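You operate a simulated robot arm through the tools that you are given. There is no shell and no other tool.

The job below is to be done with a simulated robot arm. You get a single attempt, and the scene is never put back.

TASK
Pack the silver parts tin with 2 bolts and 2 washers and put its lid on.
Fine: from the hopper, the bolts first, then the washers, dial set for each; teal slide back out; nothing else in it, nothing spilt. Where these are worked on the way, their far stop is far enough and under half their travel is too little: teal slide.

The check looks at the end state, three seconds after you hand in, the way a careful person would. Anything else that was tipped, shoved, dropped, spilled or broken makes it a failure. A push-on lid holds only when it is set on centred and level and pressed home; a screw cap is set on level and turned clockwise until tight.

THE ROBOT
A 6-joint arm with a fingered hand, fixed in place. Base frame: the origin is at the foot of the arm, x ahead of it, y to its left, z up; the work surface is at about z = 0.86. Lengths are in m, angles in degrees, forces in N, time in s.
With the tool pointing down near the work surface it reaches from about 0.4 to 0.82 m from the base axis. Its first joint turns from -166.0 to 166.0 degrees. Payload 4 kg.
Tool frame: the origin (TCP) lies between the finger pads and is the grasp point; the fingertips stand 0.02 m ahead of it; z points along the fingers, y is the line along which they close. Largest opening 0.14 m; the body of the gripper starts 0.054 m behind the TCP. The gripper is a hand of 3 fingers: y runs from the thumb to the fingers, the wrist lies at [0, 0, -0.215] in the tool frame, and closing takes about 1.5 s.
Orientation is that of the tool frame in the base frame, as [roll, pitch, yaw] about the fixed x, y, z axes, in that order (R = Rz(yaw) Ry(pitch) Rx(roll)). With the fingers straight down and closing along the base's y, the tool's x points along the base's -x, its y along +y and its z along -z.

THE INTERFACE
- The arm moves only by the tool step_arm. Its argument "rows" is a list of rows, each an object (a shift or turn left out is 0, a gripper value left out holds the last) with "delta_pos": the shift along the tool's x, y, z in mm, a list of three; "dr": the turn, a rotation vector about the tool's x, y, z in degrees, a list of three. In form: [{"delta_pos": [tx, ty, tz], "dr": [wx, wy, wz]}, ...]. A call has 1 to 20 rows; each row shifts and turns the commanded pose from where the row before left it, along the tool's axes as they then stand. "hand" is the gripper command, from -1 (shut) to 1 (fully open), values between in proportion, set as the call begins (left out, the last holds). A row lasts 0.2 s, in which the tool goes at most 0.05 m and 8.6 degrees; a call with a longer step from one row to the next is refused whole, and so is a gripper value outside its range. A pose out of reach is approached as far as the arm can. The call stops where the force on the tool passes 90 N (or 10 N more than at its start, if that is more) or the arm is blocked; 0.2 s more then pass. The fingers move at their own pace (about 0.045 m/s each) and stop on an object; they squeeze with about 29 N. The grip force told is the motor's: it shows also when the fingers shut on nothing. Time passes only in rows, and 0.2 s behind the last, so rows that do not move let the fingers close. It gives the time, the measured TCP pose, the force on the tool (base axes), the opening and the grip force at its end, in the units of the frame above (readings bear some noise), with the torque about the TCP (base axes, N m) and any sound that the robot's microphone picked up.
- Cameras (640 x 400 px; columns grow to the right, rows downward): "scene" is fixed at [0.2241, -0.6508, 1.6276]; the picture's right is [0.97, -0.25, 0.00], its down [-0.14, -0.52, -0.84] and it looks along [0.21, 0.82, -0.54] (base axes); focal length 328 px, centre (320, 200). "wrist" rides on the gripper at [0.074, -0.043, -0.079] in the tool frame; the picture's right is [0.50, 0.87, 0.00], its down [-0.59, 0.34, -0.73] and it looks along [-0.64, 0.37, 0.68] (tool axes); focal length 275 px, centre (320, 200). There is no depth. A picture from a camera that has moved, and an enlarged one, comes with that camera's place and axes in the base frame and with its lens.
- grab_frame(camera): a new picture of that camera. It takes no simulated time.
- slide_trunk(by): slides the trunk up (or, below 0, down) by that many m; the arm rides with it, the base frame stays. It gives what a move gives, with no picture.
- set_fingers(finger1, finger2, thumb_bend): sets how far each is bent, from 0 (flat) to 100 (curled in); at 30 the hand is open as for a grip, at 70 the pads meet at the TCP. One left out holds its place. A second passes; each finger stops where it meets its share of the squeeze, and holds until it gets a number again. A gripper value or a shape takes the hand back. It gives what a move gives, with no picture; readings hold the bend of each and the force on the fingers (four entries, about 0 where the hand has none), thumb and palm.
- preshape(shape): the hand has 3 fingers and takes this shape, open, in about a second: jaw (thumb against the fingers, like two jaws); tri (thumb and two fingers); tip (a fingertip pinch); poke (one finger out to press); point (the index stretched); flat (the hand flat); cup (the hand cupped); fist (a fist). The gripper value then closes the fingers along that shape, each until it touches; the sizes above hold for jaw. It gives what a move gives, with no picture.
- enlarge(camera, box): a new picture of the part [left, top, right, bottom] of that camera's present view, enlarged. It takes no simulated time.
- finish_job(): hands the job in; it is judged then, once.

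Places have to be worked out from the pictures, the camera data and where the tool is seen. Open the gripper and draw the arm clear of the work before you hand the job in, unless the task says otherwise.

The tools are called after ">>>" as name(argument=value, ...) on one line, values as JSON. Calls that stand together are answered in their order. step_arm: Moves the arm, as the interface text tells. Its arguments: {"type":"object","properties":{"rows":{"type":"array","items":{"type":"object","properties":{"delta_pos":{"type":"array","items":{"type":"number"}},"dr":{"type":"array","items":{"type":"number"}}}}},"hand":{"type":"number"}},"required":["rows"]} The other tools are called the same way: slide_trunk (by) slides the trunk up or down; preshape (shape) gives the hand a shape; set_fingers (finger1, finger2, thumb_bend) moves the fingers one by one; grab_frame (camera) takes a picture; enlarge (camera, box) takes an enlarged picture of a part of a camera's view; finish_job () hands the job in.

At the start:

```text
time_s: 0.0
ee_pos: [0.4355, 0.0668, 1.2423]
ee_rot: [180.0, 0.0, 180.0]
force: [0.7, 0.2, -0.5]
wrist_torque: [-0.02, -0.02, 0.01]
grip_width: 0.1399
gripper_force: 0.0
shape: jaw
bend: [30.0, 30.0, 30.0]
finger forces: [0.0, 0.1, 0.0, 0.0, 0.0, 0.0]
trunk travel left (down, up): [-0.15, 0.44]
```

scene: 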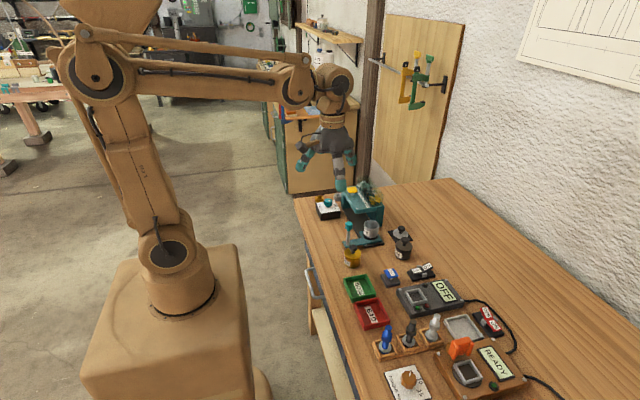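
wrist: 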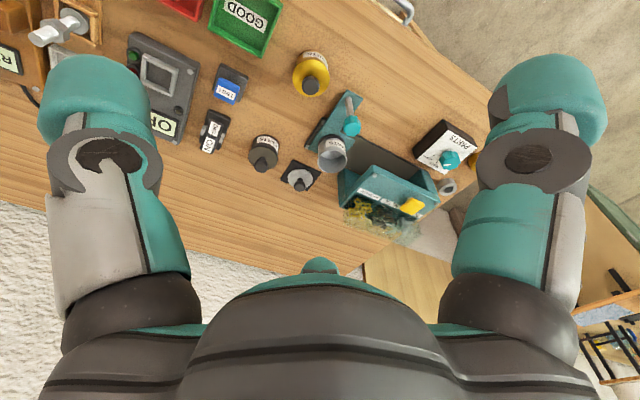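

I start by looking closely at the hopper area and the tin in both cameras.

>>> enlarge(camera="scene", box=[290, 160, 450, 280])

>>> enlarge(camera="wrist", box=[240, 80, 500, 260])

>>> enlarge(camera="scene", box=[330, 240, 550, 400])

```text
3.33 times, centred on (370, 220) of scene
camera zoom: at [0.2241, -0.6508, 1.6276], right [0.97, -0.25, 0.0], down [-0.14, -0.52, -0.84], along [0.21, 0.82, -0.54], focal length 1094 px, centre (153, 133)
```

zoom: 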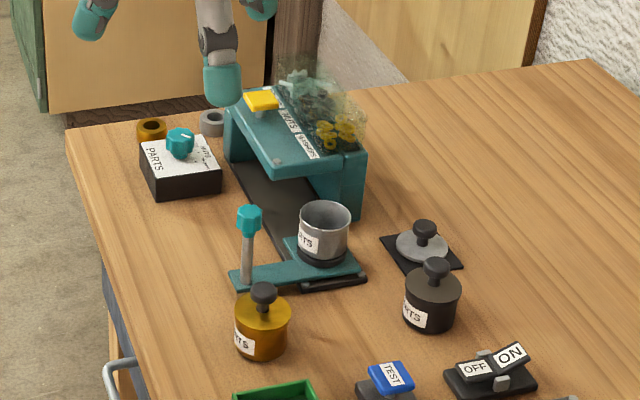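

```text
2.22 times, centred on (370, 170) of wrist
camera zoom: at [0.3617, 0.0246, 1.3201], right [-0.5, 0.87, 0.0], down [0.59, 0.34, 0.73], along [0.64, 0.37, -0.68], focal length 612 px, centre (209, 267)
```

zoom: 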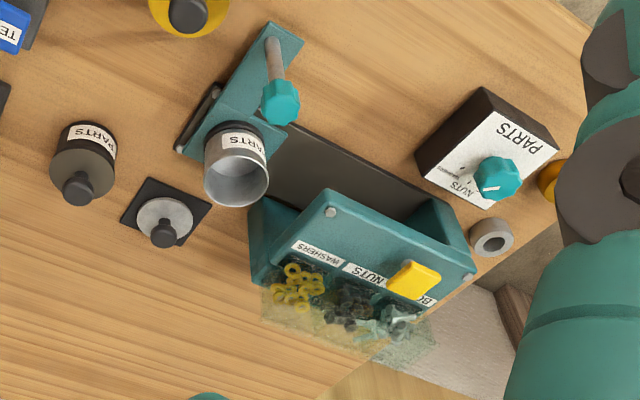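

```text
2.50 times, centred on (440, 320) of scene
camera zoom: at [0.2241, -0.6508, 1.6276], right [0.97, -0.25, 0.0], down [-0.14, -0.52, -0.84], along [0.21, 0.82, -0.54], focal length 820 px, centre (20, -100)
```

zoom: 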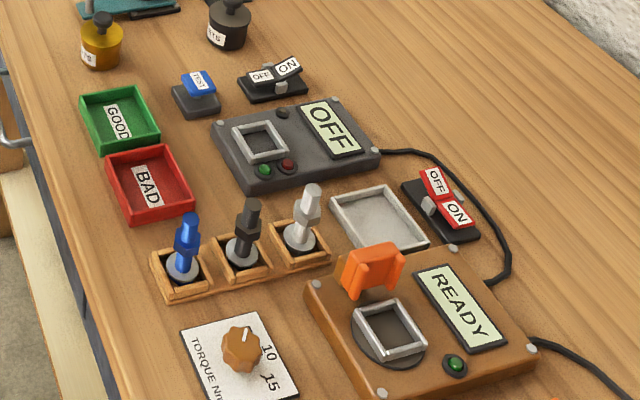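

The hopper stands at about (0.62, 0.35), with the teal slide and silver tin near (0.63, 0.19). The silver lid is near (0.75, 0.21) and the dial box near (0.52, 0.39). I move the wrist camera to look at the hopper and dial from closer.

>>> step_arm(rows=[{"delta_pos": [4.4, 39.5, 25]}, {"delta_pos": [4.4, 39.5, 25]}, {"delta_pos": [4.4, 39.5, 25]}, {"delta_pos": [4.4, 39.5, 25]}])

>>> grab_frame(camera="wrist")

>>> grab_frame(camera="scene")

```text
time_s: 1.0
ee_pos: [0.4182, 0.2251, 1.1391]
ee_rot: [-179.9, 0.0, 179.9]
force: [-0.5, -0.3, 0.3]
wrist_torque: [0.0, 0.01, -0.03]
grip_width: 0.1397
gripper_force: 0.0
shape: jaw
bend: [30.0, 30.0, 30.0]
finger forces: [0.1, 0.1, 0.0, 0.0, 0.1, 0.0]
trunk travel left (down, up): [-0.15, 0.44]
```

```text
taken
camera wrist: at [0.3446, 0.183, 1.2176], right [-0.5, 0.87, 0.0], down [0.59, 0.34, 0.73], along [0.64, 0.37, -0.68], focal length 275 px, centre (320, 200)
```

wrist: 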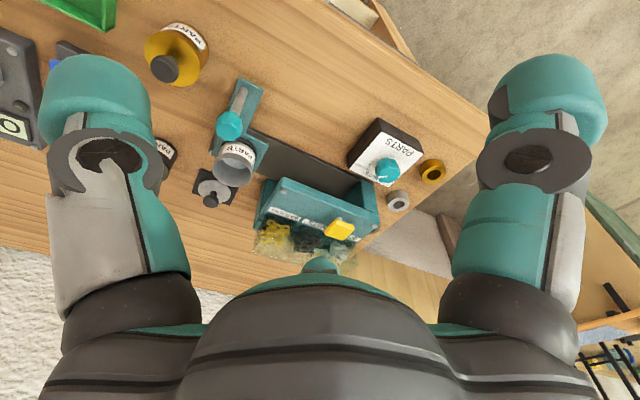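

```text
taken
```

scene: 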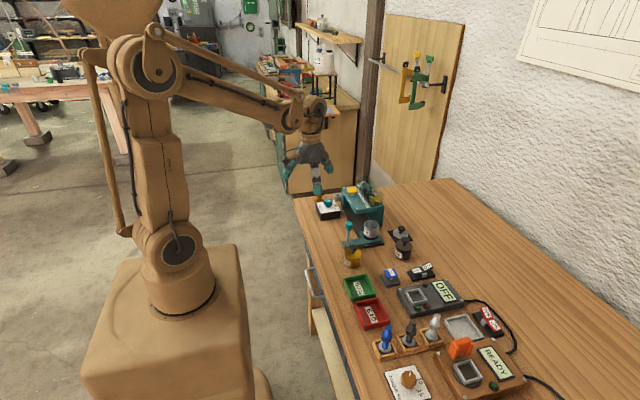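

The fingers don't block the middle of the view. I enlarge the hopper and the dial in this frame.

>>> enlarge(camera="wrist", box=[170, 100, 330, 200])

>>> enlarge(camera="wrist", box=[290, 100, 450, 200])

>>> enlarge(camera="wrist", box=[240, 170, 400, 270])

```text
4.00 times, centred on (250, 150) of wrist
camera zoom: at [0.3446, 0.183, 1.2176], right [-0.5, 0.87, 0.0], down [0.59, 0.34, 0.73], along [0.64, 0.37, -0.68], focal length 1101 px, centre (600, 400)
```

zoom: 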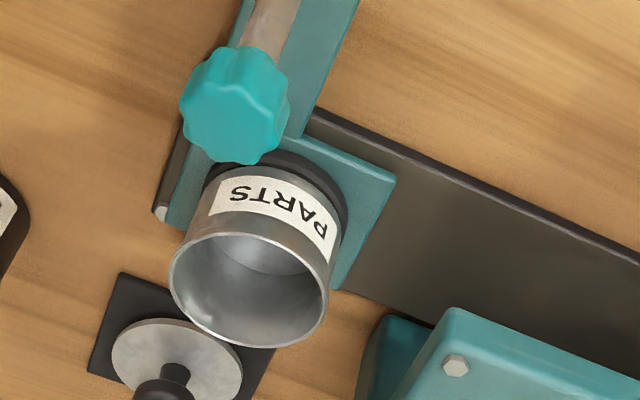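

```text
4.00 times, centred on (370, 150) of wrist
camera zoom: at [0.3446, 0.183, 1.2176], right [-0.5, 0.87, 0.0], down [0.59, 0.34, 0.73], along [0.64, 0.37, -0.68], focal length 1101 px, centre (120, 400)
```

zoom: 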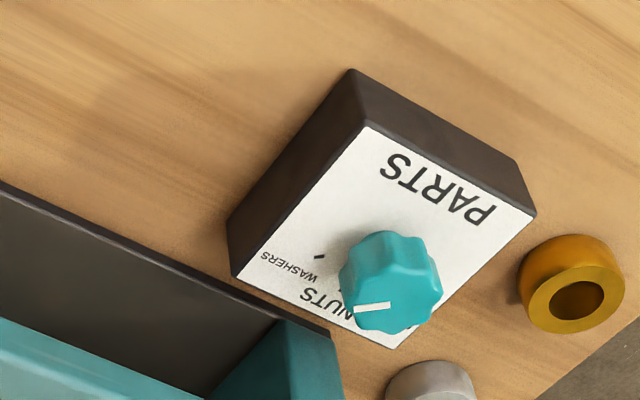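

```text
4.00 times, centred on (320, 220) of wrist
camera zoom: at [0.3446, 0.183, 1.2176], right [-0.5, 0.87, 0.0], down [0.59, 0.34, 0.73], along [0.64, 0.37, -0.68], focal length 1101 px, centre (320, 120)
```

zoom: 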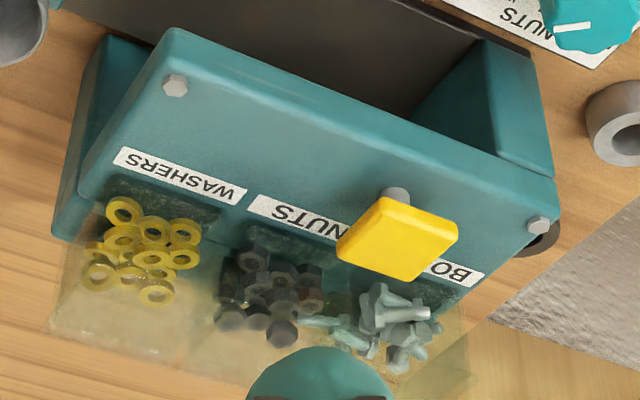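

I enlarge the hand in the scene view to learn its finger layout before working near the hopper.

>>> enlarge(camera="scene", box=[260, 100, 380, 200])

>>> enlarge(camera="scene", box=[300, 170, 420, 270])

```text
4.00 times, centred on (320, 150) of scene
camera zoom: at [0.2241, -0.6508, 1.6276], right [0.97, -0.25, 0.0], down [-0.14, -0.52, -0.84], along [0.21, 0.82, -0.54], focal length 1312 px, centre (320, 400)
```

zoom: 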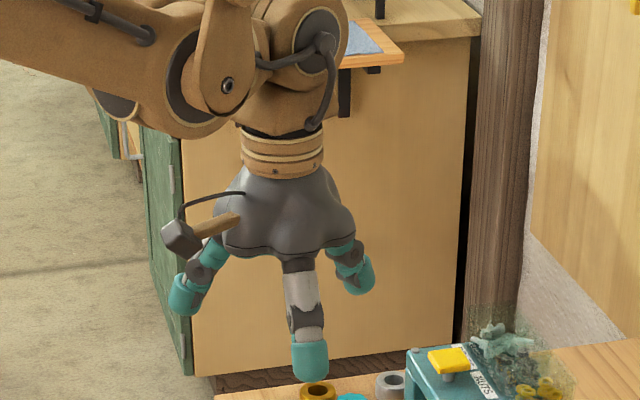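

```text
4.00 times, centred on (360, 220) of scene
camera zoom: at [0.2241, -0.6508, 1.6276], right [0.97, -0.25, 0.0], down [-0.14, -0.52, -0.84], along [0.21, 0.82, -0.54], focal length 1312 px, centre (160, 120)
```

zoom: 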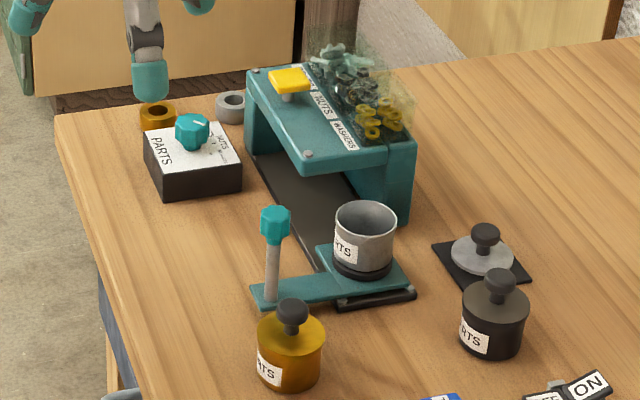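

The hand is a three-finger centring type, with tips about 85 mm from the axis when open. I move the wrist camera toward the dial and yaw it so I can read all the dial labels and the pointer.

>>> step_arm(rows=[{"delta_pos": [3.3, 38.7, 17.3]}, {"delta_pos": [3.3, 38.7, 17.3]}, {"delta_pos": [3.3, 38.7, 17.3]}, {"delta_pos": [3.3, 38.7, 17.3]}, {"delta_pos": [3.3, 38.7, 17.3]}, {"delta_pos": [3.3, 38.7, 17.3]}, {"dr": [0, 0, 7.5]}, {"dr": [0, 0, 7.5]}, {"dr": [0, 0, 7.5]}, {"dr": [0, 0, 7.5]}, {"dr": [0, 0, 7.5]}, {"dr": [0, 0, 7.5]}, {"dr": [0, 0, 7.5]}, {"dr": [0, 0, 7.5]}])

>>> grab_frame(camera="wrist")

>>> grab_frame(camera="scene")

```text
time_s: 4.0
ee_pos: [0.3986, 0.4571, 1.0371]
ee_rot: [180.0, 0.0, 119.9]
force: [-0.7, -0.5, -0.1]
wrist_torque: [0.03, 0.04, 0.04]
grip_width: 0.1399
gripper_force: 0.1
shape: jaw
bend: [30.0, 30.0, 30.0]
finger forces: [0.0, 0.1, 0.0, 0.0, 0.0, 0.0]
trunk travel left (down, up): [-0.15, 0.44]
```

```text
taken
camera wrist: at [0.3243, 0.5005, 1.1161], right [0.5, 0.86, 0.0], down [0.59, -0.34, 0.73], along [0.64, -0.37, -0.68], focal length 275 px, centre (320, 200)
```

wrist: 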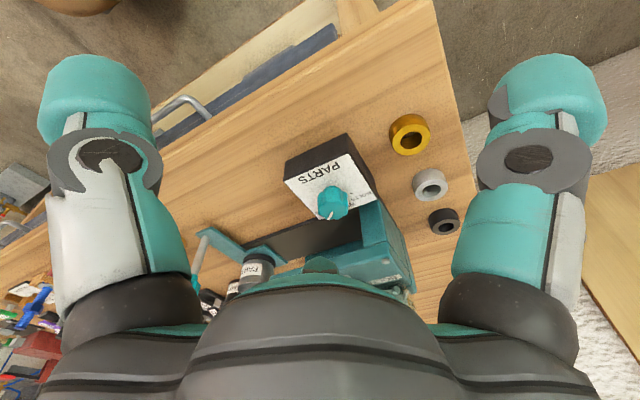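

```text
taken
```

scene: 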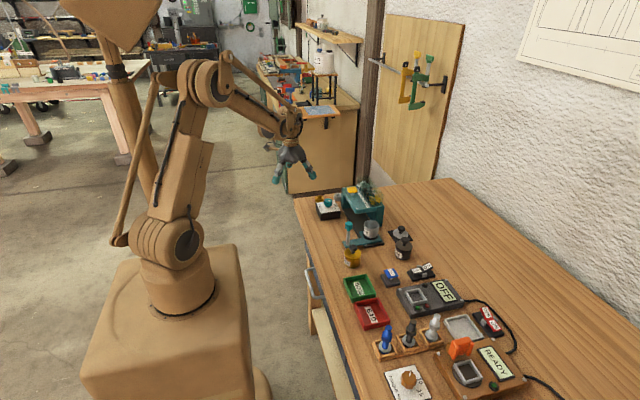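

>>> enlarge(camera="wrist", box=[270, 120, 430, 240])

>>> enlarge(camera="wrist", box=[300, 150, 380, 230])

```text
3.33 times, centred on (350, 180) of wrist
camera zoom: at [0.3243, 0.5005, 1.1161], right [0.5, 0.86, 0.0], down [0.59, -0.34, 0.73], along [0.64, -0.37, -0.68], focal length 918 px, centre (220, 267)
```

zoom: 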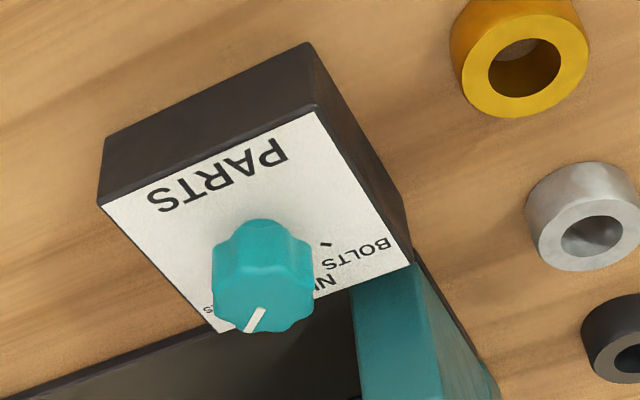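

```text
5.00 times, centred on (340, 190) of wrist
camera zoom: at [0.3243, 0.5005, 1.1161], right [0.5, 0.86, 0.0], down [0.59, -0.34, 0.73], along [0.64, -0.37, -0.68], focal length 1376 px, centre (220, 250)
```

zoom: 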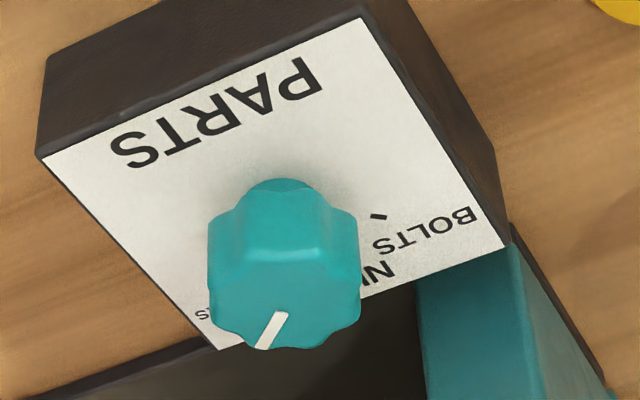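

Triangulating from two wrist views puts the dial knob axis at about (0.526, 0.400) with its top at z 0.923. Its pointer is at WASHERS, so bolts need about +100° counter-clockwise. I part-close the hand in free air to see the finger shape around a 32 mm knob.

>>> step_arm(rows=[{"delta_pos": [0, 0, 0]}, {"delta_pos": [0, 0, 0]}, {"delta_pos": [0, 0, 0]}, {"delta_pos": [0, 0, 0]}, {"delta_pos": [0, 0, 0]}, {"delta_pos": [0, 0, 0]}, {"delta_pos": [0, 0, 0]}], hand=-0.5)

>>> grab_frame(camera="wrist")

>>> enlarge(camera="scene", box=[250, 110, 350, 210])

```text
time_s: 5.6
ee_pos: [0.3981, 0.4573, 1.0377]
ee_rot: [-180.0, 0.0, 119.9]
force: [0.8, -0.2, -0.3]
wrist_torque: [-0.02, -0.01, 0.0]
grip_width: 0.0355
gripper_force: 0.1
shape: jaw
bend: [46.0, 46.0, 45.0]
finger forces: [0.1, 0.0, 0.0, 0.1, 0.0, 0.0]
trunk travel left (down, up): [-0.15, 0.44]
```

```text
taken
camera wrist: at [0.3243, 0.5003, 1.1161], right [0.5, 0.87, 0.0], down [0.59, -0.34, 0.73], along [0.64, -0.37, -0.68], focal length 275 px, centre (320, 200)
```

wrist: 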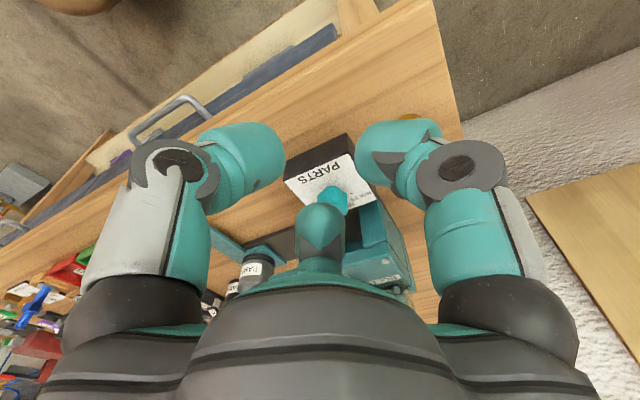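

```text
4.00 times, centred on (300, 160) of scene
camera zoom: at [0.2241, -0.6508, 1.6276], right [0.97, -0.25, 0.0], down [-0.14, -0.52, -0.84], along [0.21, 0.82, -0.54], focal length 1312 px, centre (400, 360)
```

zoom: 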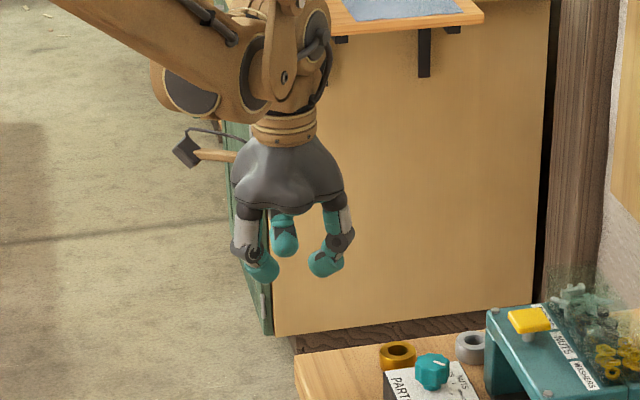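

The mid joints stick out to roughly 55 mm radius, which is tight beside the hopper, whose edge is only about 41 mm from the dial axis. I look at the other hand shapes in free air.

>>> preshape(shape="tip")

>>> grab_frame(camera="wrist")

>>> enlarge(camera="scene", box=[250, 110, 350, 210])

```text
time_s: 6.5
ee_pos: [0.3988, 0.4568, 1.0376]
ee_rot: [179.9, 0.1, 120.0]
force: [-0.3, -0.1, 1.0]
wrist_torque: [0.01, 0.0, 0.02]
grip_width: 0.1401
gripper_force: 0.1
shape: tip
bend: [30.0, 30.0, 30.0]
finger forces: [0.0, 0.0, 0.0, 0.1, 0.1, 0.1]
trunk travel left (down, up): [-0.15, 0.44]
```

```text
taken
camera wrist: at [0.3243, 0.5003, 1.1161], right [0.5, 0.87, 0.0], down [0.59, -0.34, 0.73], along [0.64, -0.37, -0.68], focal length 275 px, centre (320, 200)
```

wrist: 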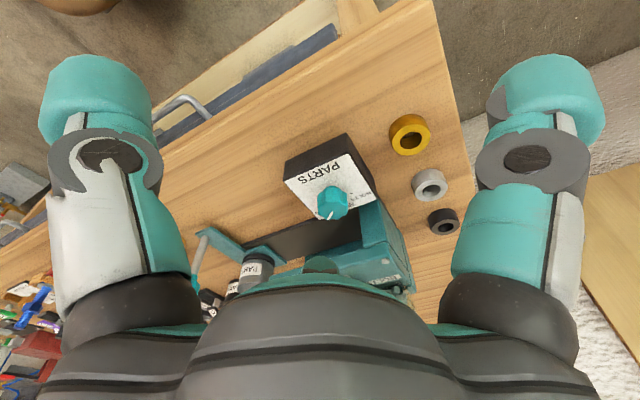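

```text
4.00 times, centred on (300, 160) of scene
camera zoom: at [0.2241, -0.6508, 1.6276], right [0.97, -0.25, 0.0], down [-0.14, -0.52, -0.84], along [0.21, 0.82, -0.54], focal length 1312 px, centre (400, 360)
```

zoom: 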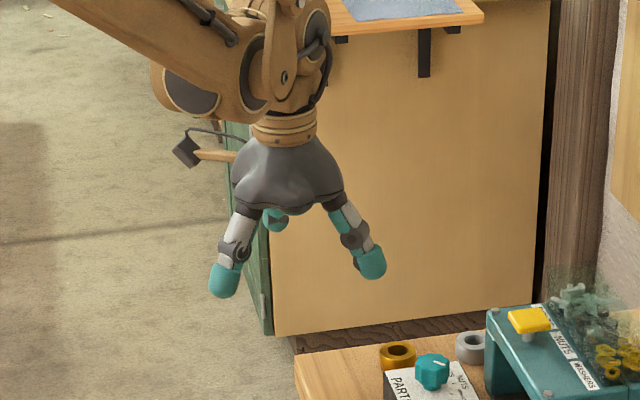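

I now close the tip shape part-way in free air to compare it.

>>> step_arm(rows=[{"delta_pos": [0, 0, 0]}, {"delta_pos": [0, 0, 0]}, {"delta_pos": [0, 0, 0]}, {"delta_pos": [0, 0, 0]}, {"delta_pos": [0, 0, 0]}, {"delta_pos": [0, 0, 0]}, {"delta_pos": [0, 0, 0]}], hand=-0.5)

>>> grab_frame(camera="wrist")

>>> enlarge(camera="scene", box=[250, 110, 350, 210])

```text
time_s: 8.1
ee_pos: [0.3979, 0.4582, 1.0371]
ee_rot: [-180.0, 0.0, 120.0]
force: [0.4, 0.5, 0.2]
wrist_torque: [0.01, -0.02, -0.02]
grip_width: 0.0354
gripper_force: 0.0
shape: tip
bend: [46.0, 46.0, 45.0]
finger forces: [0.1, 0.1, 0.0, 0.0, 0.1, 0.1]
trunk travel left (down, up): [-0.15, 0.44]
```

```text
taken
camera wrist: at [0.3243, 0.5003, 1.1161], right [0.5, 0.87, 0.0], down [0.59, -0.34, 0.73], along [0.64, -0.37, -0.68], focal length 275 px, centre (320, 200)
```

wrist: 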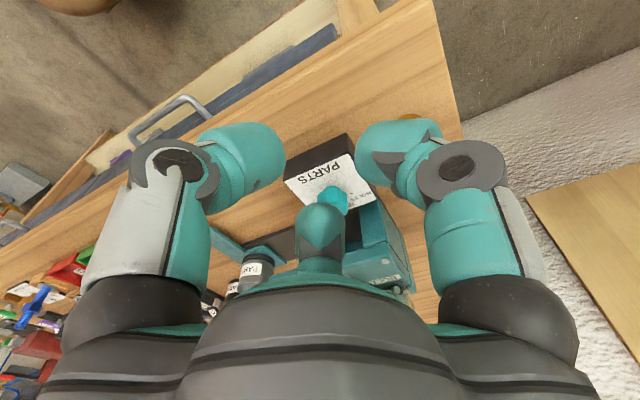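

```text
4.00 times, centred on (300, 160) of scene
camera zoom: at [0.2241, -0.6508, 1.6276], right [0.97, -0.25, 0.0], down [-0.14, -0.52, -0.84], along [0.21, 0.82, -0.54], focal length 1312 px, centre (400, 360)
```

zoom: 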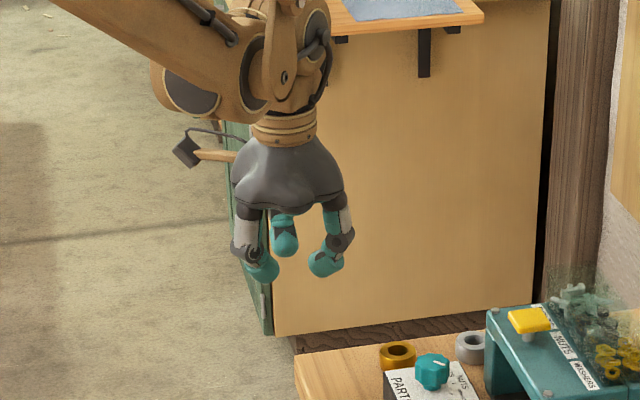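

The tip shape looks the same as jaw. I check where a flattened single finger goes, since I could grip the knob with the other two, and I look at the poke shape.

>>> set_fingers(finger1=0, finger2=46, thumb_bend=46)

>>> grab_frame(camera="wrist")

>>> enlarge(camera="scene", box=[250, 110, 350, 210])

>>> preshape(shape="poke")

>>> grab_frame(camera="wrist")

>>> enlarge(camera="scene", box=[250, 110, 350, 210])

```text
time_s: 9.1
ee_pos: [0.3984, 0.4577, 1.0368]
ee_rot: [-179.9, 0.0, 120.0]
force: [-0.1, 0.0, -0.5]
wrist_torque: [0.03, -0.03, -0.04]
grip_width: 0.118
gripper_force: 0.1
shape: fingers
bend: [1.0, 46.0, 46.0]
finger forces: [0.0, 0.0, 0.1, 0.1, 0.0, 0.1]
trunk travel left (down, up): [-0.15, 0.44]
```

```text
taken
camera wrist: at [0.3243, 0.5003, 1.1161], right [0.5, 0.87, 0.0], down [0.59, -0.34, 0.73], along [0.64, -0.37, -0.68], focal length 275 px, centre (320, 200)
```

wrist: 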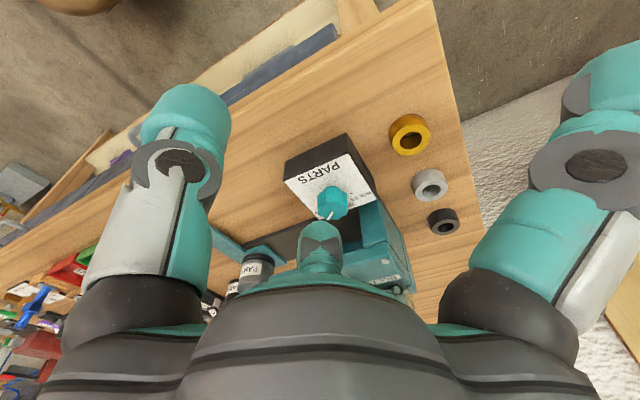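

```text
4.00 times, centred on (300, 160) of scene
camera zoom: at [0.2241, -0.6508, 1.6276], right [0.97, -0.25, 0.0], down [-0.14, -0.52, -0.84], along [0.21, 0.82, -0.54], focal length 1312 px, centre (400, 360)
```

zoom: 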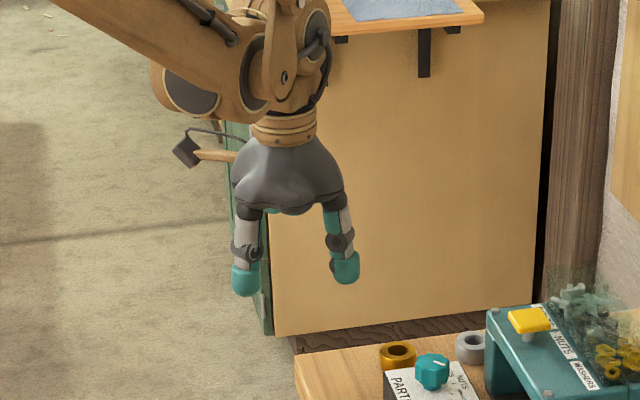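

```text
time_s: 10.0
ee_pos: [0.3986, 0.4583, 1.0369]
ee_rot: [-179.9, -0.1, 119.9]
force: [0.0, 0.2, -0.8]
wrist_torque: [-0.04, 0.01, 0.03]
grip_width: 0.0
gripper_force: 0.1
shape: poke
bend: [27.0, 28.0, 72.0]
finger forces: [0.0, 0.0, 0.0, 0.0, 0.1, 0.0]
trunk travel left (down, up): [-0.15, 0.44]
```

```text
taken
camera wrist: at [0.3243, 0.5003, 1.1161], right [0.5, 0.87, 0.0], down [0.59, -0.34, 0.73], along [0.64, -0.37, -0.68], focal length 275 px, centre (320, 200)
```

wrist: 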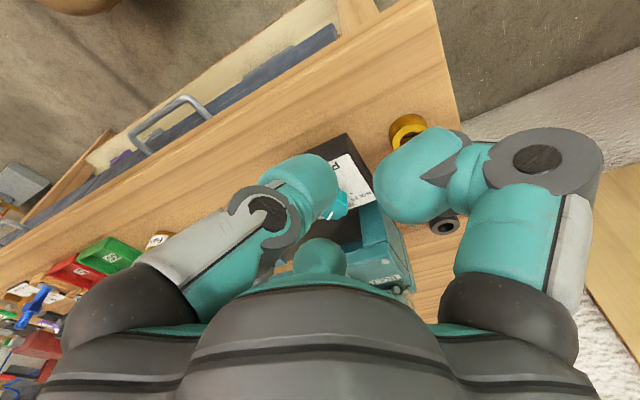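

```text
4.00 times, centred on (300, 160) of scene
camera zoom: at [0.2241, -0.6508, 1.6276], right [0.97, -0.25, 0.0], down [-0.14, -0.52, -0.84], along [0.21, 0.82, -0.54], focal length 1312 px, centre (400, 360)
```

zoom: 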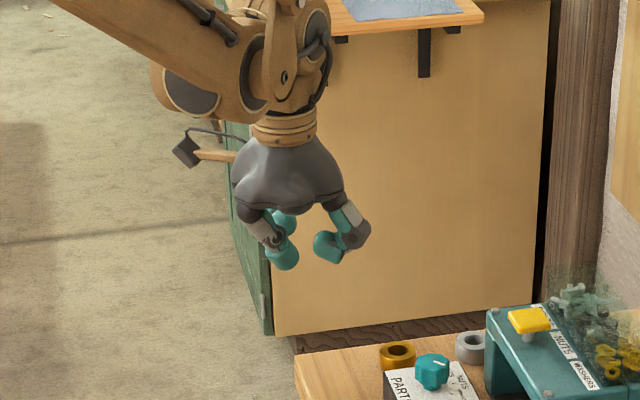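

With set_fingers the fingers stay straight instead of curling out, which is much slimmer. I view all three at about 60 to judge the envelope.

>>> set_fingers(finger1=60, finger2=60, thumb_bend=60)

>>> grab_frame(camera="wrist")

>>> enlarge(camera="scene", box=[250, 110, 350, 210])

```text
time_s: 11.0
ee_pos: [0.3977, 0.4562, 1.0374]
ee_rot: [180.0, 0.0, 120.1]
force: [-0.2, -0.2, -0.3]
wrist_torque: [0.04, 0.01, -0.01]
grip_width: 0.0325
gripper_force: 0.1
shape: fingers
bend: [60.0, 60.0, 60.0]
finger forces: [0.0, 0.1, 0.1, 0.1, 0.0, 0.0]
trunk travel left (down, up): [-0.15, 0.44]
```

```text
taken
camera wrist: at [0.3243, 0.5003, 1.1161], right [0.5, 0.87, 0.0], down [0.59, -0.34, 0.73], along [0.64, -0.37, -0.68], focal length 275 px, centre (320, 200)
```

wrist: 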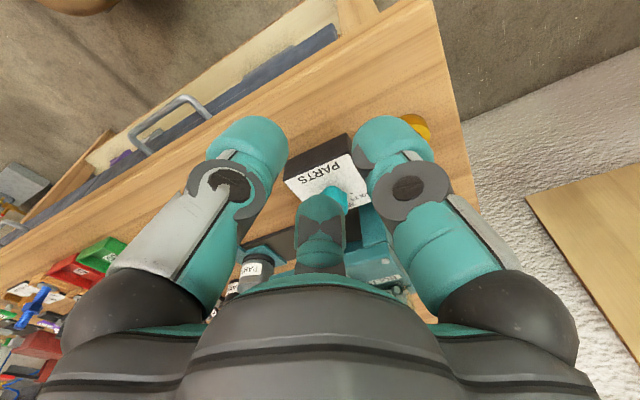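

```text
4.00 times, centred on (300, 160) of scene
camera zoom: at [0.2241, -0.6508, 1.6276], right [0.97, -0.25, 0.0], down [-0.14, -0.52, -0.84], along [0.21, 0.82, -0.54], focal length 1312 px, centre (400, 360)
```

zoom: 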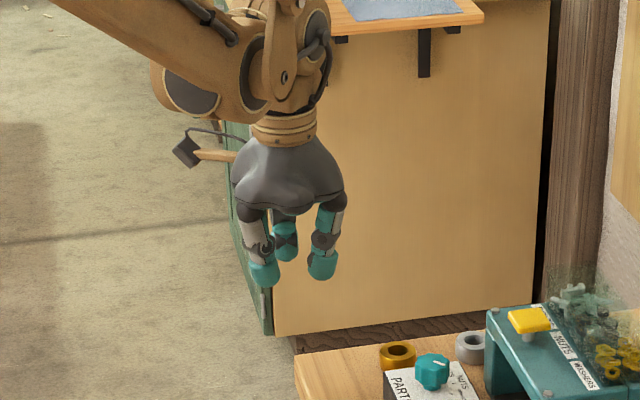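

With straight fingers a grip leaning about 30° away from the hopper should clear both the hopper edge and the dial box. I move to a standoff above the dial, yaw to put finger 2 on the hopper side, tilt, and then check the view.

>>> step_arm(rows=[{"delta_pos": [-24.5, 25.1, 10.7]}, {"delta_pos": [-24.5, 25.1, 10.7]}, {"delta_pos": [-24.5, 25.1, 10.7]}, {"dr": [0, 0, 6.67]}, {"dr": [0, 0, 6.67]}, {"dr": [0, 0, 6.66]}, {"dr": [-3.75, -6.495, 0]}, {"dr": [-3.75, -6.495, 0]}, {"dr": [-3.75, -6.495, 0]}, {"dr": [-3.75, -6.495, 0]}])

>>> set_fingers(finger1=54, finger2=58, thumb_bend=54)

>>> grab_frame(camera="wrist")

>>> enlarge(camera="scene", box=[270, 120, 390, 240])

```text
time_s: 13.2
ee_pos: [0.4999, 0.4305, 1.0049]
ee_rot: [164.0, 25.8, 96.2]
force: [0.5, 0.8, 0.4]
wrist_torque: [-0.01, 0.0, 0.02]
grip_width: 0.0325
gripper_force: 0.1
shape: fingers
bend: [60.0, 60.0, 60.0]
finger forces: [0.0, 0.1, 0.1, 0.1, 0.0, 0.0]
trunk travel left (down, up): [-0.15, 0.44]
```

```text
time_s: 14.2
ee_pos: [0.5005, 0.4322, 1.0049]
ee_rot: [164.0, 25.7, 96.3]
force: [-0.2, -0.1, 0.5]
wrist_torque: [-0.02, -0.04, -0.01]
grip_width: 0.0511
gripper_force: 0.1
shape: fingers
bend: [54.0, 57.0, 54.0]
finger forces: [0.1, 0.1, 0.1, 0.0, 0.0, 0.0]
trunk travel left (down, up): [-0.15, 0.44]
```

```text
taken
camera wrist: at [0.4273, 0.5182, 1.0305], right [0.77, 0.64, 0.0], down [0.14, -0.17, 0.98], along [0.63, -0.75, -0.22], focal length 275 px, centre (320, 200)
```

wrist: 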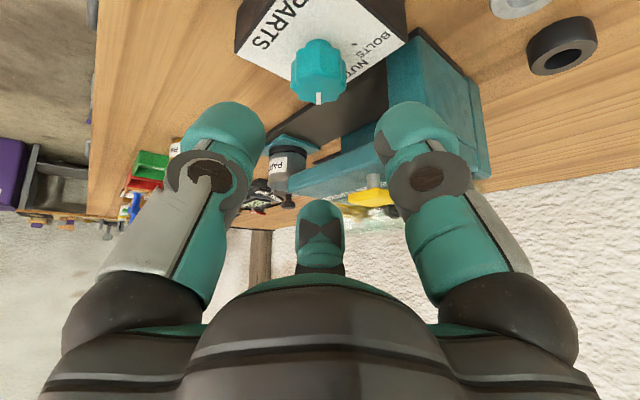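

```text
3.33 times, centred on (330, 180) of scene
camera zoom: at [0.2241, -0.6508, 1.6276], right [0.97, -0.25, 0.0], down [-0.14, -0.52, -0.84], along [0.21, 0.82, -0.54], focal length 1094 px, centre (287, 267)
```

zoom: 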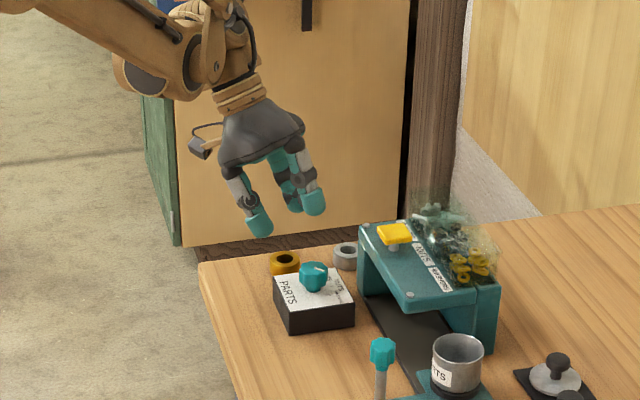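

The view matches my dial estimate: knob top expected at row 88, and it is seen there, centred. I advance along the tool axis most of the way and check again.

>>> step_arm(rows=[{"delta_pos": [3.8, -2.2, 30]}, {"delta_pos": [0, 0, 28]}])

>>> grab_frame(camera="wrist")

>>> enlarge(camera="scene", box=[290, 150, 390, 230])

```text
time_s: 14.8
ee_pos: [0.517, 0.4119, 0.9519]
ee_rot: [163.9, 25.7, 96.3]
force: [-1.3, 0.1, 1.0]
wrist_torque: [0.0, 0.04, 0.04]
grip_width: 0.0507
gripper_force: 0.0
shape: fingers
bend: [54.0, 57.0, 54.0]
finger forces: [0.0, 0.1, 0.1, 0.0, 0.1, 0.0]
trunk travel left (down, up): [-0.15, 0.44]
```

```text
taken
camera wrist: at [0.4443, 0.4984, 0.9763], right [0.77, 0.64, 0.0], down [0.14, -0.17, 0.98], along [0.63, -0.75, -0.22], focal length 275 px, centre (320, 200)
```

wrist: 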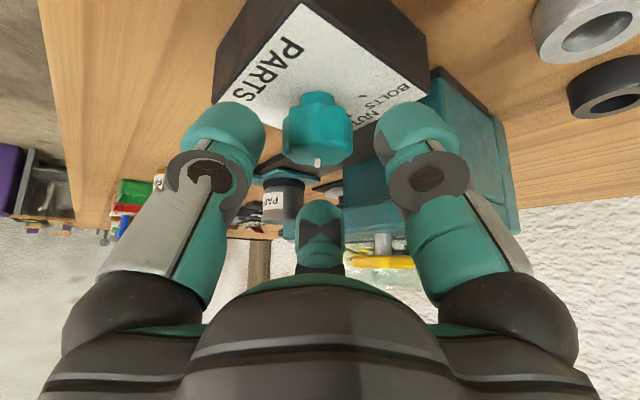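

```text
5.00 times, centred on (340, 190) of scene
camera zoom: at [0.2241, -0.6508, 1.6276], right [0.97, -0.25, 0.0], down [-0.14, -0.52, -0.84], along [0.21, 0.82, -0.54], focal length 1640 px, centre (220, 250)
```

zoom: 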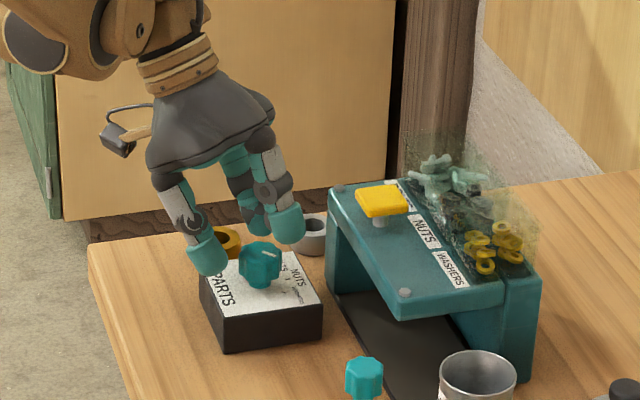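

Alignment looks centred with the knob between thumb and finger 1. I advance the remaining 28 mm and check force and view before closing.

>>> step_arm(rows=[{"delta_pos": [0, 0, 14]}, {"delta_pos": [0, 0, 14]}])

>>> grab_frame(camera="wrist")

>>> enlarge(camera="scene", box=[290, 150, 390, 230])

```text
time_s: 15.4
ee_pos: [0.5236, 0.4011, 0.9328]
ee_rot: [163.6, 25.6, 96.2]
force: [1.2, 10.1, 51.0]
wrist_torque: [1.33, -0.36, -0.12]
grip_width: 0.0494
gripper_force: 26.0
shape: fingers
bend: [55.0, 57.0, 55.0]
finger forces: [36.7, 0.1, 0.0, 0.1, 14.6, 0.0]
trunk travel left (down, up): [-0.15, 0.44]
```

```text
taken
camera wrist: at [0.45, 0.4881, 0.9573], right [0.77, 0.64, 0.0], down [0.14, -0.17, 0.98], along [0.63, -0.75, -0.22], focal length 275 px, centre (320, 200)
```

wrist: 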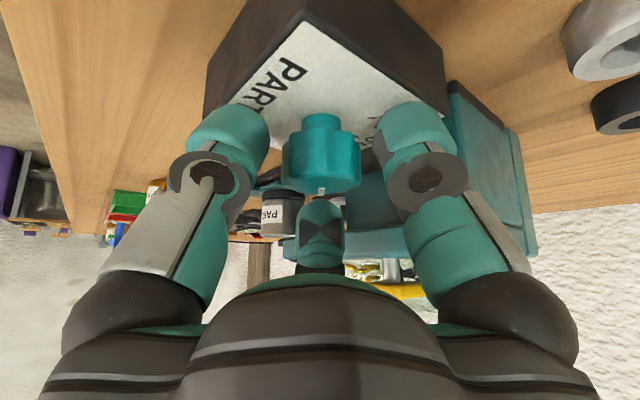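

```text
5.00 times, centred on (340, 190) of scene
camera zoom: at [0.2241, -0.6508, 1.6276], right [0.97, -0.25, 0.0], down [-0.14, -0.52, -0.84], along [0.21, 0.82, -0.54], focal length 1640 px, centre (220, 250)
```

zoom: 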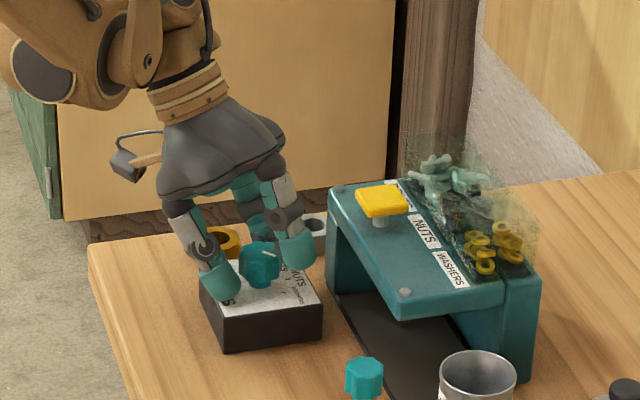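

The thumb and finger 1 tips touched the box top with 51 N at TCP z 0.933, so the tips reach lower than I assumed. I back off about 10 mm along the tool axis.

>>> step_arm(rows=[{"delta_pos": [0, 0, -10]}, {"delta_pos": [0, 0, 0]}])

>>> enlarge(camera="wrist", box=[180, 40, 460, 260])

>>> enlarge(camera="scene", box=[290, 150, 390, 230])

```text
time_s: 16.0
ee_pos: [0.5227, 0.4056, 0.9361]
ee_rot: [164.0, 25.8, 96.2]
force: [0.2, -0.7, 1.1]
wrist_torque: [-0.02, 0.01, 0.02]
grip_width: 0.0506
gripper_force: 0.0
shape: fingers
bend: [54.0, 57.0, 54.0]
finger forces: [0.0, 0.0, 0.1, 0.0, 0.0, 0.0]
trunk travel left (down, up): [-0.15, 0.44]
```

```text
1.82 times, centred on (320, 150) of wrist
camera zoom: at [0.4492, 0.4923, 0.9611], right [0.77, 0.64, 0.0], down [0.14, -0.17, 0.98], along [0.63, -0.75, -0.22], focal length 500 px, centre (320, 291)
```

zoom: 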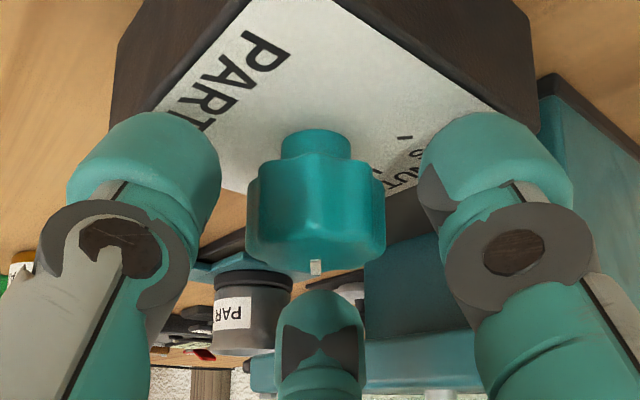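

```text
5.00 times, centred on (340, 190) of scene
camera zoom: at [0.2241, -0.6508, 1.6276], right [0.97, -0.25, 0.0], down [-0.14, -0.52, -0.84], along [0.21, 0.82, -0.54], focal length 1640 px, centre (220, 250)
```

zoom: 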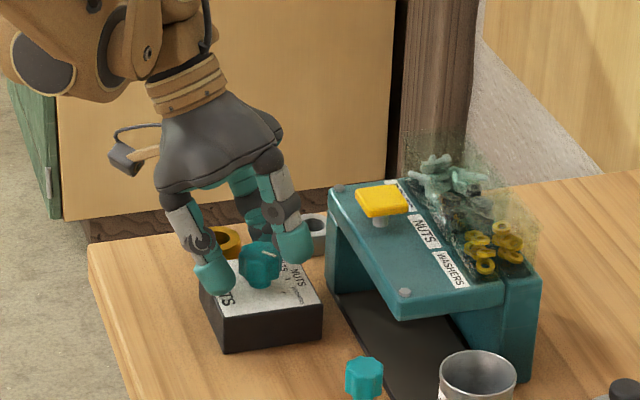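

The box wasn't shifted and contact is released. I nudge 2.4 mm forward horizontally to centre on the knob and then close the three fingers on it.

>>> step_arm(rows=[{"delta_pos": [-1.8, 1.04, 1.2]}, {"delta_pos": [0, 0, 0]}])

>>> set_fingers(finger1=70, finger2=70, thumb_bend=70)

>>> enlarge(camera="wrist", box=[180, 40, 460, 260])

>>> enlarge(camera="scene", box=[290, 150, 390, 230])

```text
time_s: 16.6
ee_pos: [0.5231, 0.4034, 0.939]
ee_rot: [163.9, 25.6, 96.3]
force: [0.3, 0.8, 0.2]
wrist_torque: [0.03, -0.01, -0.03]
grip_width: 0.0507
gripper_force: 0.0
shape: fingers
bend: [54.0, 57.0, 54.0]
finger forces: [0.0, 0.0, 0.0, 0.1, 0.0, 0.0]
trunk travel left (down, up): [-0.15, 0.44]
```

```text
time_s: 17.6
ee_pos: [0.5248, 0.4038, 0.9372]
ee_rot: [163.9, 25.6, 96.3]
force: [-9.9, -2.1, -7.2]
wrist_torque: [-0.01, 0.11, -0.08]
grip_width: 0.03
gripper_force: 14.9
shape: fingers
bend: [62.0, 69.0, 62.0]
finger forces: [9.9, 1.6, 0.0, 0.0, 18.4, 0.1]
trunk travel left (down, up): [-0.15, 0.44]
```

```text
1.82 times, centred on (320, 150) of wrist
camera zoom: at [0.4502, 0.4908, 0.9623], right [0.77, 0.64, 0.0], down [0.14, -0.17, 0.98], along [0.63, -0.75, -0.22], focal length 500 px, centre (320, 291)
```

zoom: 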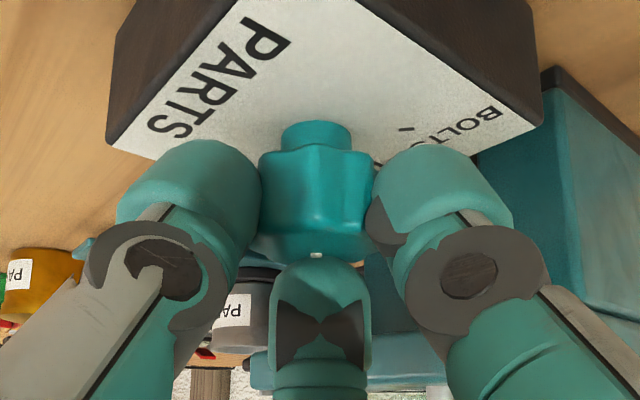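

```text
5.00 times, centred on (340, 190) of scene
camera zoom: at [0.2241, -0.6508, 1.6276], right [0.97, -0.25, 0.0], down [-0.14, -0.52, -0.84], along [0.21, 0.82, -0.54], focal length 1640 px, centre (220, 250)
```

zoom: 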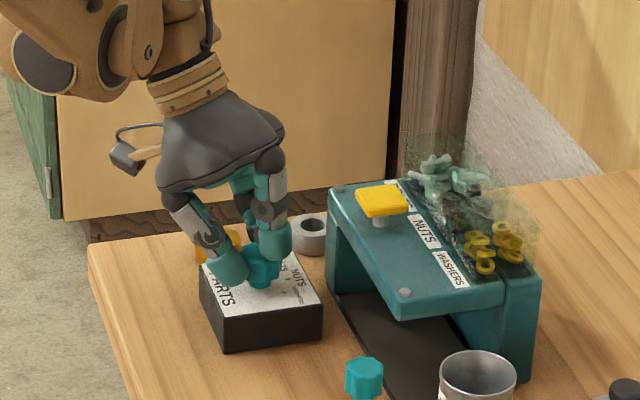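

The thumb and finger 1 pinch the knob with about 10–18 N. I rotate about the knob axis counter-clockwise by 50° first and check.

>>> step_arm(rows=[{"delta_pos": [-0.33, -0.48, 0.02], "dr": [-3.61, 2.08, -7.22]}, {"delta_pos": [-0.33, -0.48, 0.02], "dr": [-3.61, 2.08, -7.22]}, {"delta_pos": [-0.33, -0.48, 0.02], "dr": [-3.61, 2.08, -7.22]}, {"delta_pos": [-0.33, -0.48, 0.02], "dr": [-3.61, 2.08, -7.22]}, {"delta_pos": [-0.33, -0.48, 0.02], "dr": [-3.61, 2.08, -7.22]}, {"delta_pos": [-0.33, -0.48, 0.02], "dr": [-3.61, 2.08, -7.22]}])

>>> enlarge(camera="wrist", box=[180, 40, 460, 260])

>>> enlarge(camera="scene", box=[290, 150, 390, 230])

```text
time_s: 19.0
ee_pos: [0.5208, 0.4005, 0.9367]
ee_rot: [164.0, 25.7, 146.4]
force: [-11.6, -7.1, -6.6]
wrist_torque: [-0.04, 0.2, -0.01]
grip_width: 0.0299
gripper_force: 15.2
shape: fingers
bend: [62.0, 71.0, 62.0]
finger forces: [11.4, 0.7, 0.0, 0.0, 18.2, 0.0]
trunk travel left (down, up): [-0.15, 0.44]
```

```text
1.82 times, centred on (320, 150) of wrist
camera zoom: at [0.4078, 0.4004, 0.963], right [0.0, 1.0, 0.0], down [0.22, 0.0, 0.98], along [0.98, 0.0, -0.22], focal length 500 px, centre (320, 291)
```

zoom: 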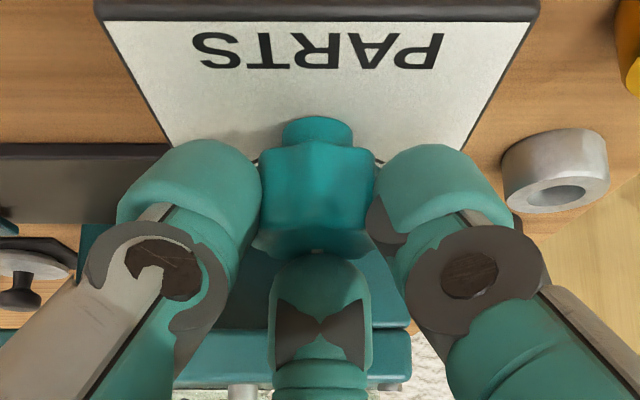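

```text
5.00 times, centred on (340, 190) of scene
camera zoom: at [0.2241, -0.6508, 1.6276], right [0.97, -0.25, 0.0], down [-0.14, -0.52, -0.84], along [0.21, 0.82, -0.54], focal length 1640 px, centre (220, 250)
```

zoom: 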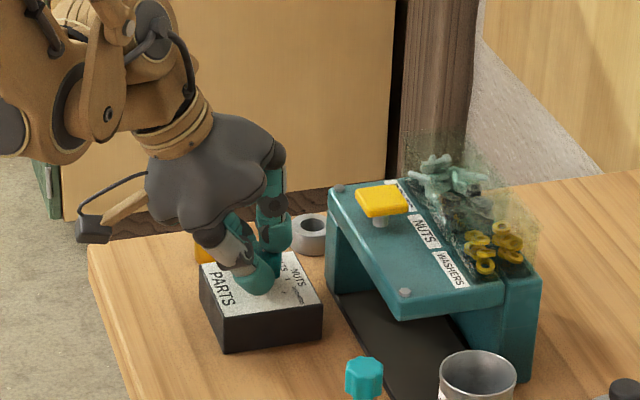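

The knob kept the same face relative to the fingers, so it is turning with the hand. I continue the other 50°.

>>> step_arm(rows=[{"delta_pos": [-0.33, -0.48, 0.02], "dr": [-3.61, 2.08, -7.22]}, {"delta_pos": [-0.33, -0.48, 0.02], "dr": [-3.61, 2.08, -7.22]}, {"delta_pos": [-0.33, -0.48, 0.02], "dr": [-3.61, 2.08, -7.22]}, {"delta_pos": [-0.33, -0.48, 0.02], "dr": [-3.61, 2.08, -7.22]}, {"delta_pos": [-0.33, -0.48, 0.02], "dr": [-3.61, 2.08, -7.22]}, {"delta_pos": [-0.33, -0.48, 0.02], "dr": [-3.61, 2.08, -7.22]}])

>>> enlarge(camera="wrist", box=[180, 40, 460, 260])

>>> enlarge(camera="scene", box=[290, 150, 390, 230])

```text
time_s: 20.4
ee_pos: [0.5235, 0.3968, 0.9376]
ee_rot: [163.9, 25.8, -163.6]
force: [-7.3, -8.3, -3.5]
wrist_torque: [-0.06, 0.27, 0.02]
grip_width: 0.0301
gripper_force: 15.5
shape: fingers
bend: [61.0, 71.0, 62.0]
finger forces: [15.5, 0.5, 0.0, 0.1, 15.3, 0.1]
trunk travel left (down, up): [-0.15, 0.44]
```

```text
1.82 times, centred on (320, 150) of wrist
camera zoom: at [0.4507, 0.3097, 0.9633], right [-0.77, 0.64, 0.0], down [0.14, 0.17, 0.98], along [0.63, 0.75, -0.22], focal length 500 px, centre (320, 291)
```

zoom: 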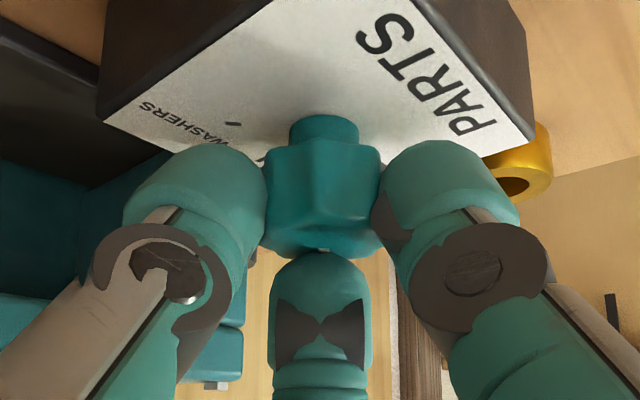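

```text
5.00 times, centred on (340, 190) of scene
camera zoom: at [0.2241, -0.6508, 1.6276], right [0.97, -0.25, 0.0], down [-0.14, -0.52, -0.84], along [0.21, 0.82, -0.54], focal length 1640 px, centre (220, 250)
```

zoom: 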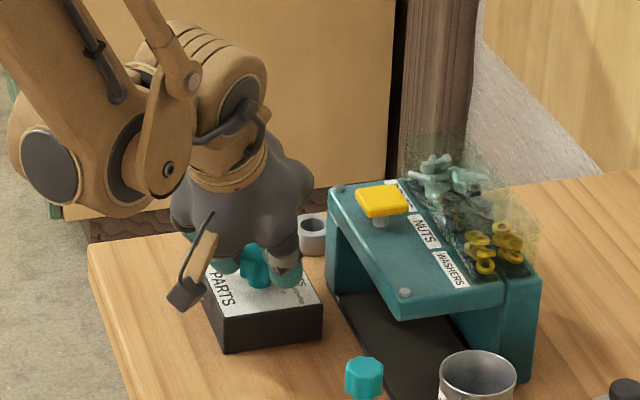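

The knob has turned along with the hand. I release the fingers, withdraw along the tool axis, and look at the pointer.

>>> set_fingers(finger1=54, finger2=58, thumb_bend=54)

>>> step_arm(rows=[{"delta_pos": [0, 0, -30]}, {"delta_pos": [0, 0, -40]}, {"delta_pos": [0, 0, -40]}])

>>> enlarge(camera="scene", box=[300, 180, 360, 230])

>>> grab_frame(camera="wrist")

```text
time_s: 21.4
ee_pos: [0.5235, 0.3974, 0.9373]
ee_rot: [164.0, 25.7, -163.6]
force: [0.2, -0.4, -0.6]
wrist_torque: [-0.04, -0.05, 0.0]
grip_width: 0.0509
gripper_force: 0.0
shape: fingers
bend: [54.0, 57.0, 54.0]
finger forces: [0.0, 0.0, 0.0, 0.0, 0.1, 0.1]
trunk travel left (down, up): [-0.15, 0.44]
```

```text
time_s: 22.2
ee_pos: [0.4861, 0.3554, 1.0331]
ee_rot: [164.1, 25.6, -163.5]
force: [0.3, 0.2, 0.3]
wrist_torque: [-0.02, -0.03, -0.01]
grip_width: 0.0511
gripper_force: 0.1
shape: fingers
bend: [54.0, 57.0, 54.0]
finger forces: [0.1, 0.0, 0.0, 0.1, 0.0, 0.0]
trunk travel left (down, up): [-0.15, 0.44]
```

```text
8.00 times, centred on (330, 205) of scene
camera zoom: at [0.2241, -0.6508, 1.6276], right [0.97, -0.25, 0.0], down [-0.14, -0.52, -0.84], along [0.21, 0.82, -0.54], focal length 2625 px, centre (240, 160)
```

zoom: 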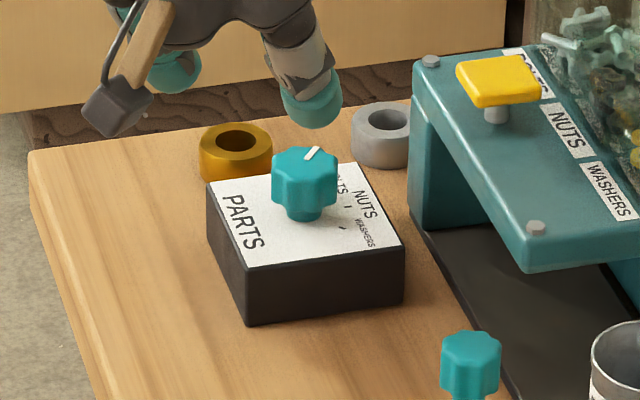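

```text
taken
camera wrist: at [0.4123, 0.2674, 1.0595], right [-0.77, 0.64, 0.0], down [0.14, 0.17, 0.98], along [0.63, 0.75, -0.22], focal length 275 px, centre (320, 200)
```

wrist: 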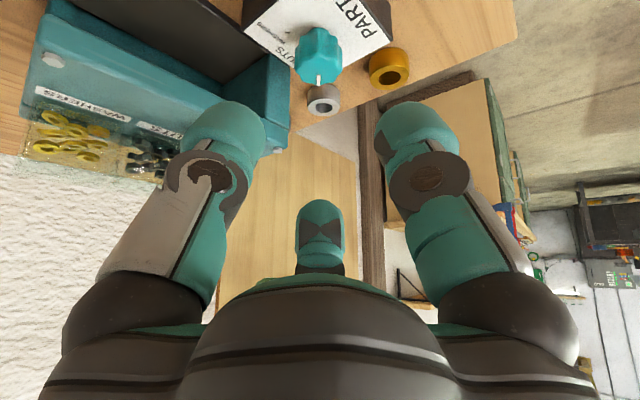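

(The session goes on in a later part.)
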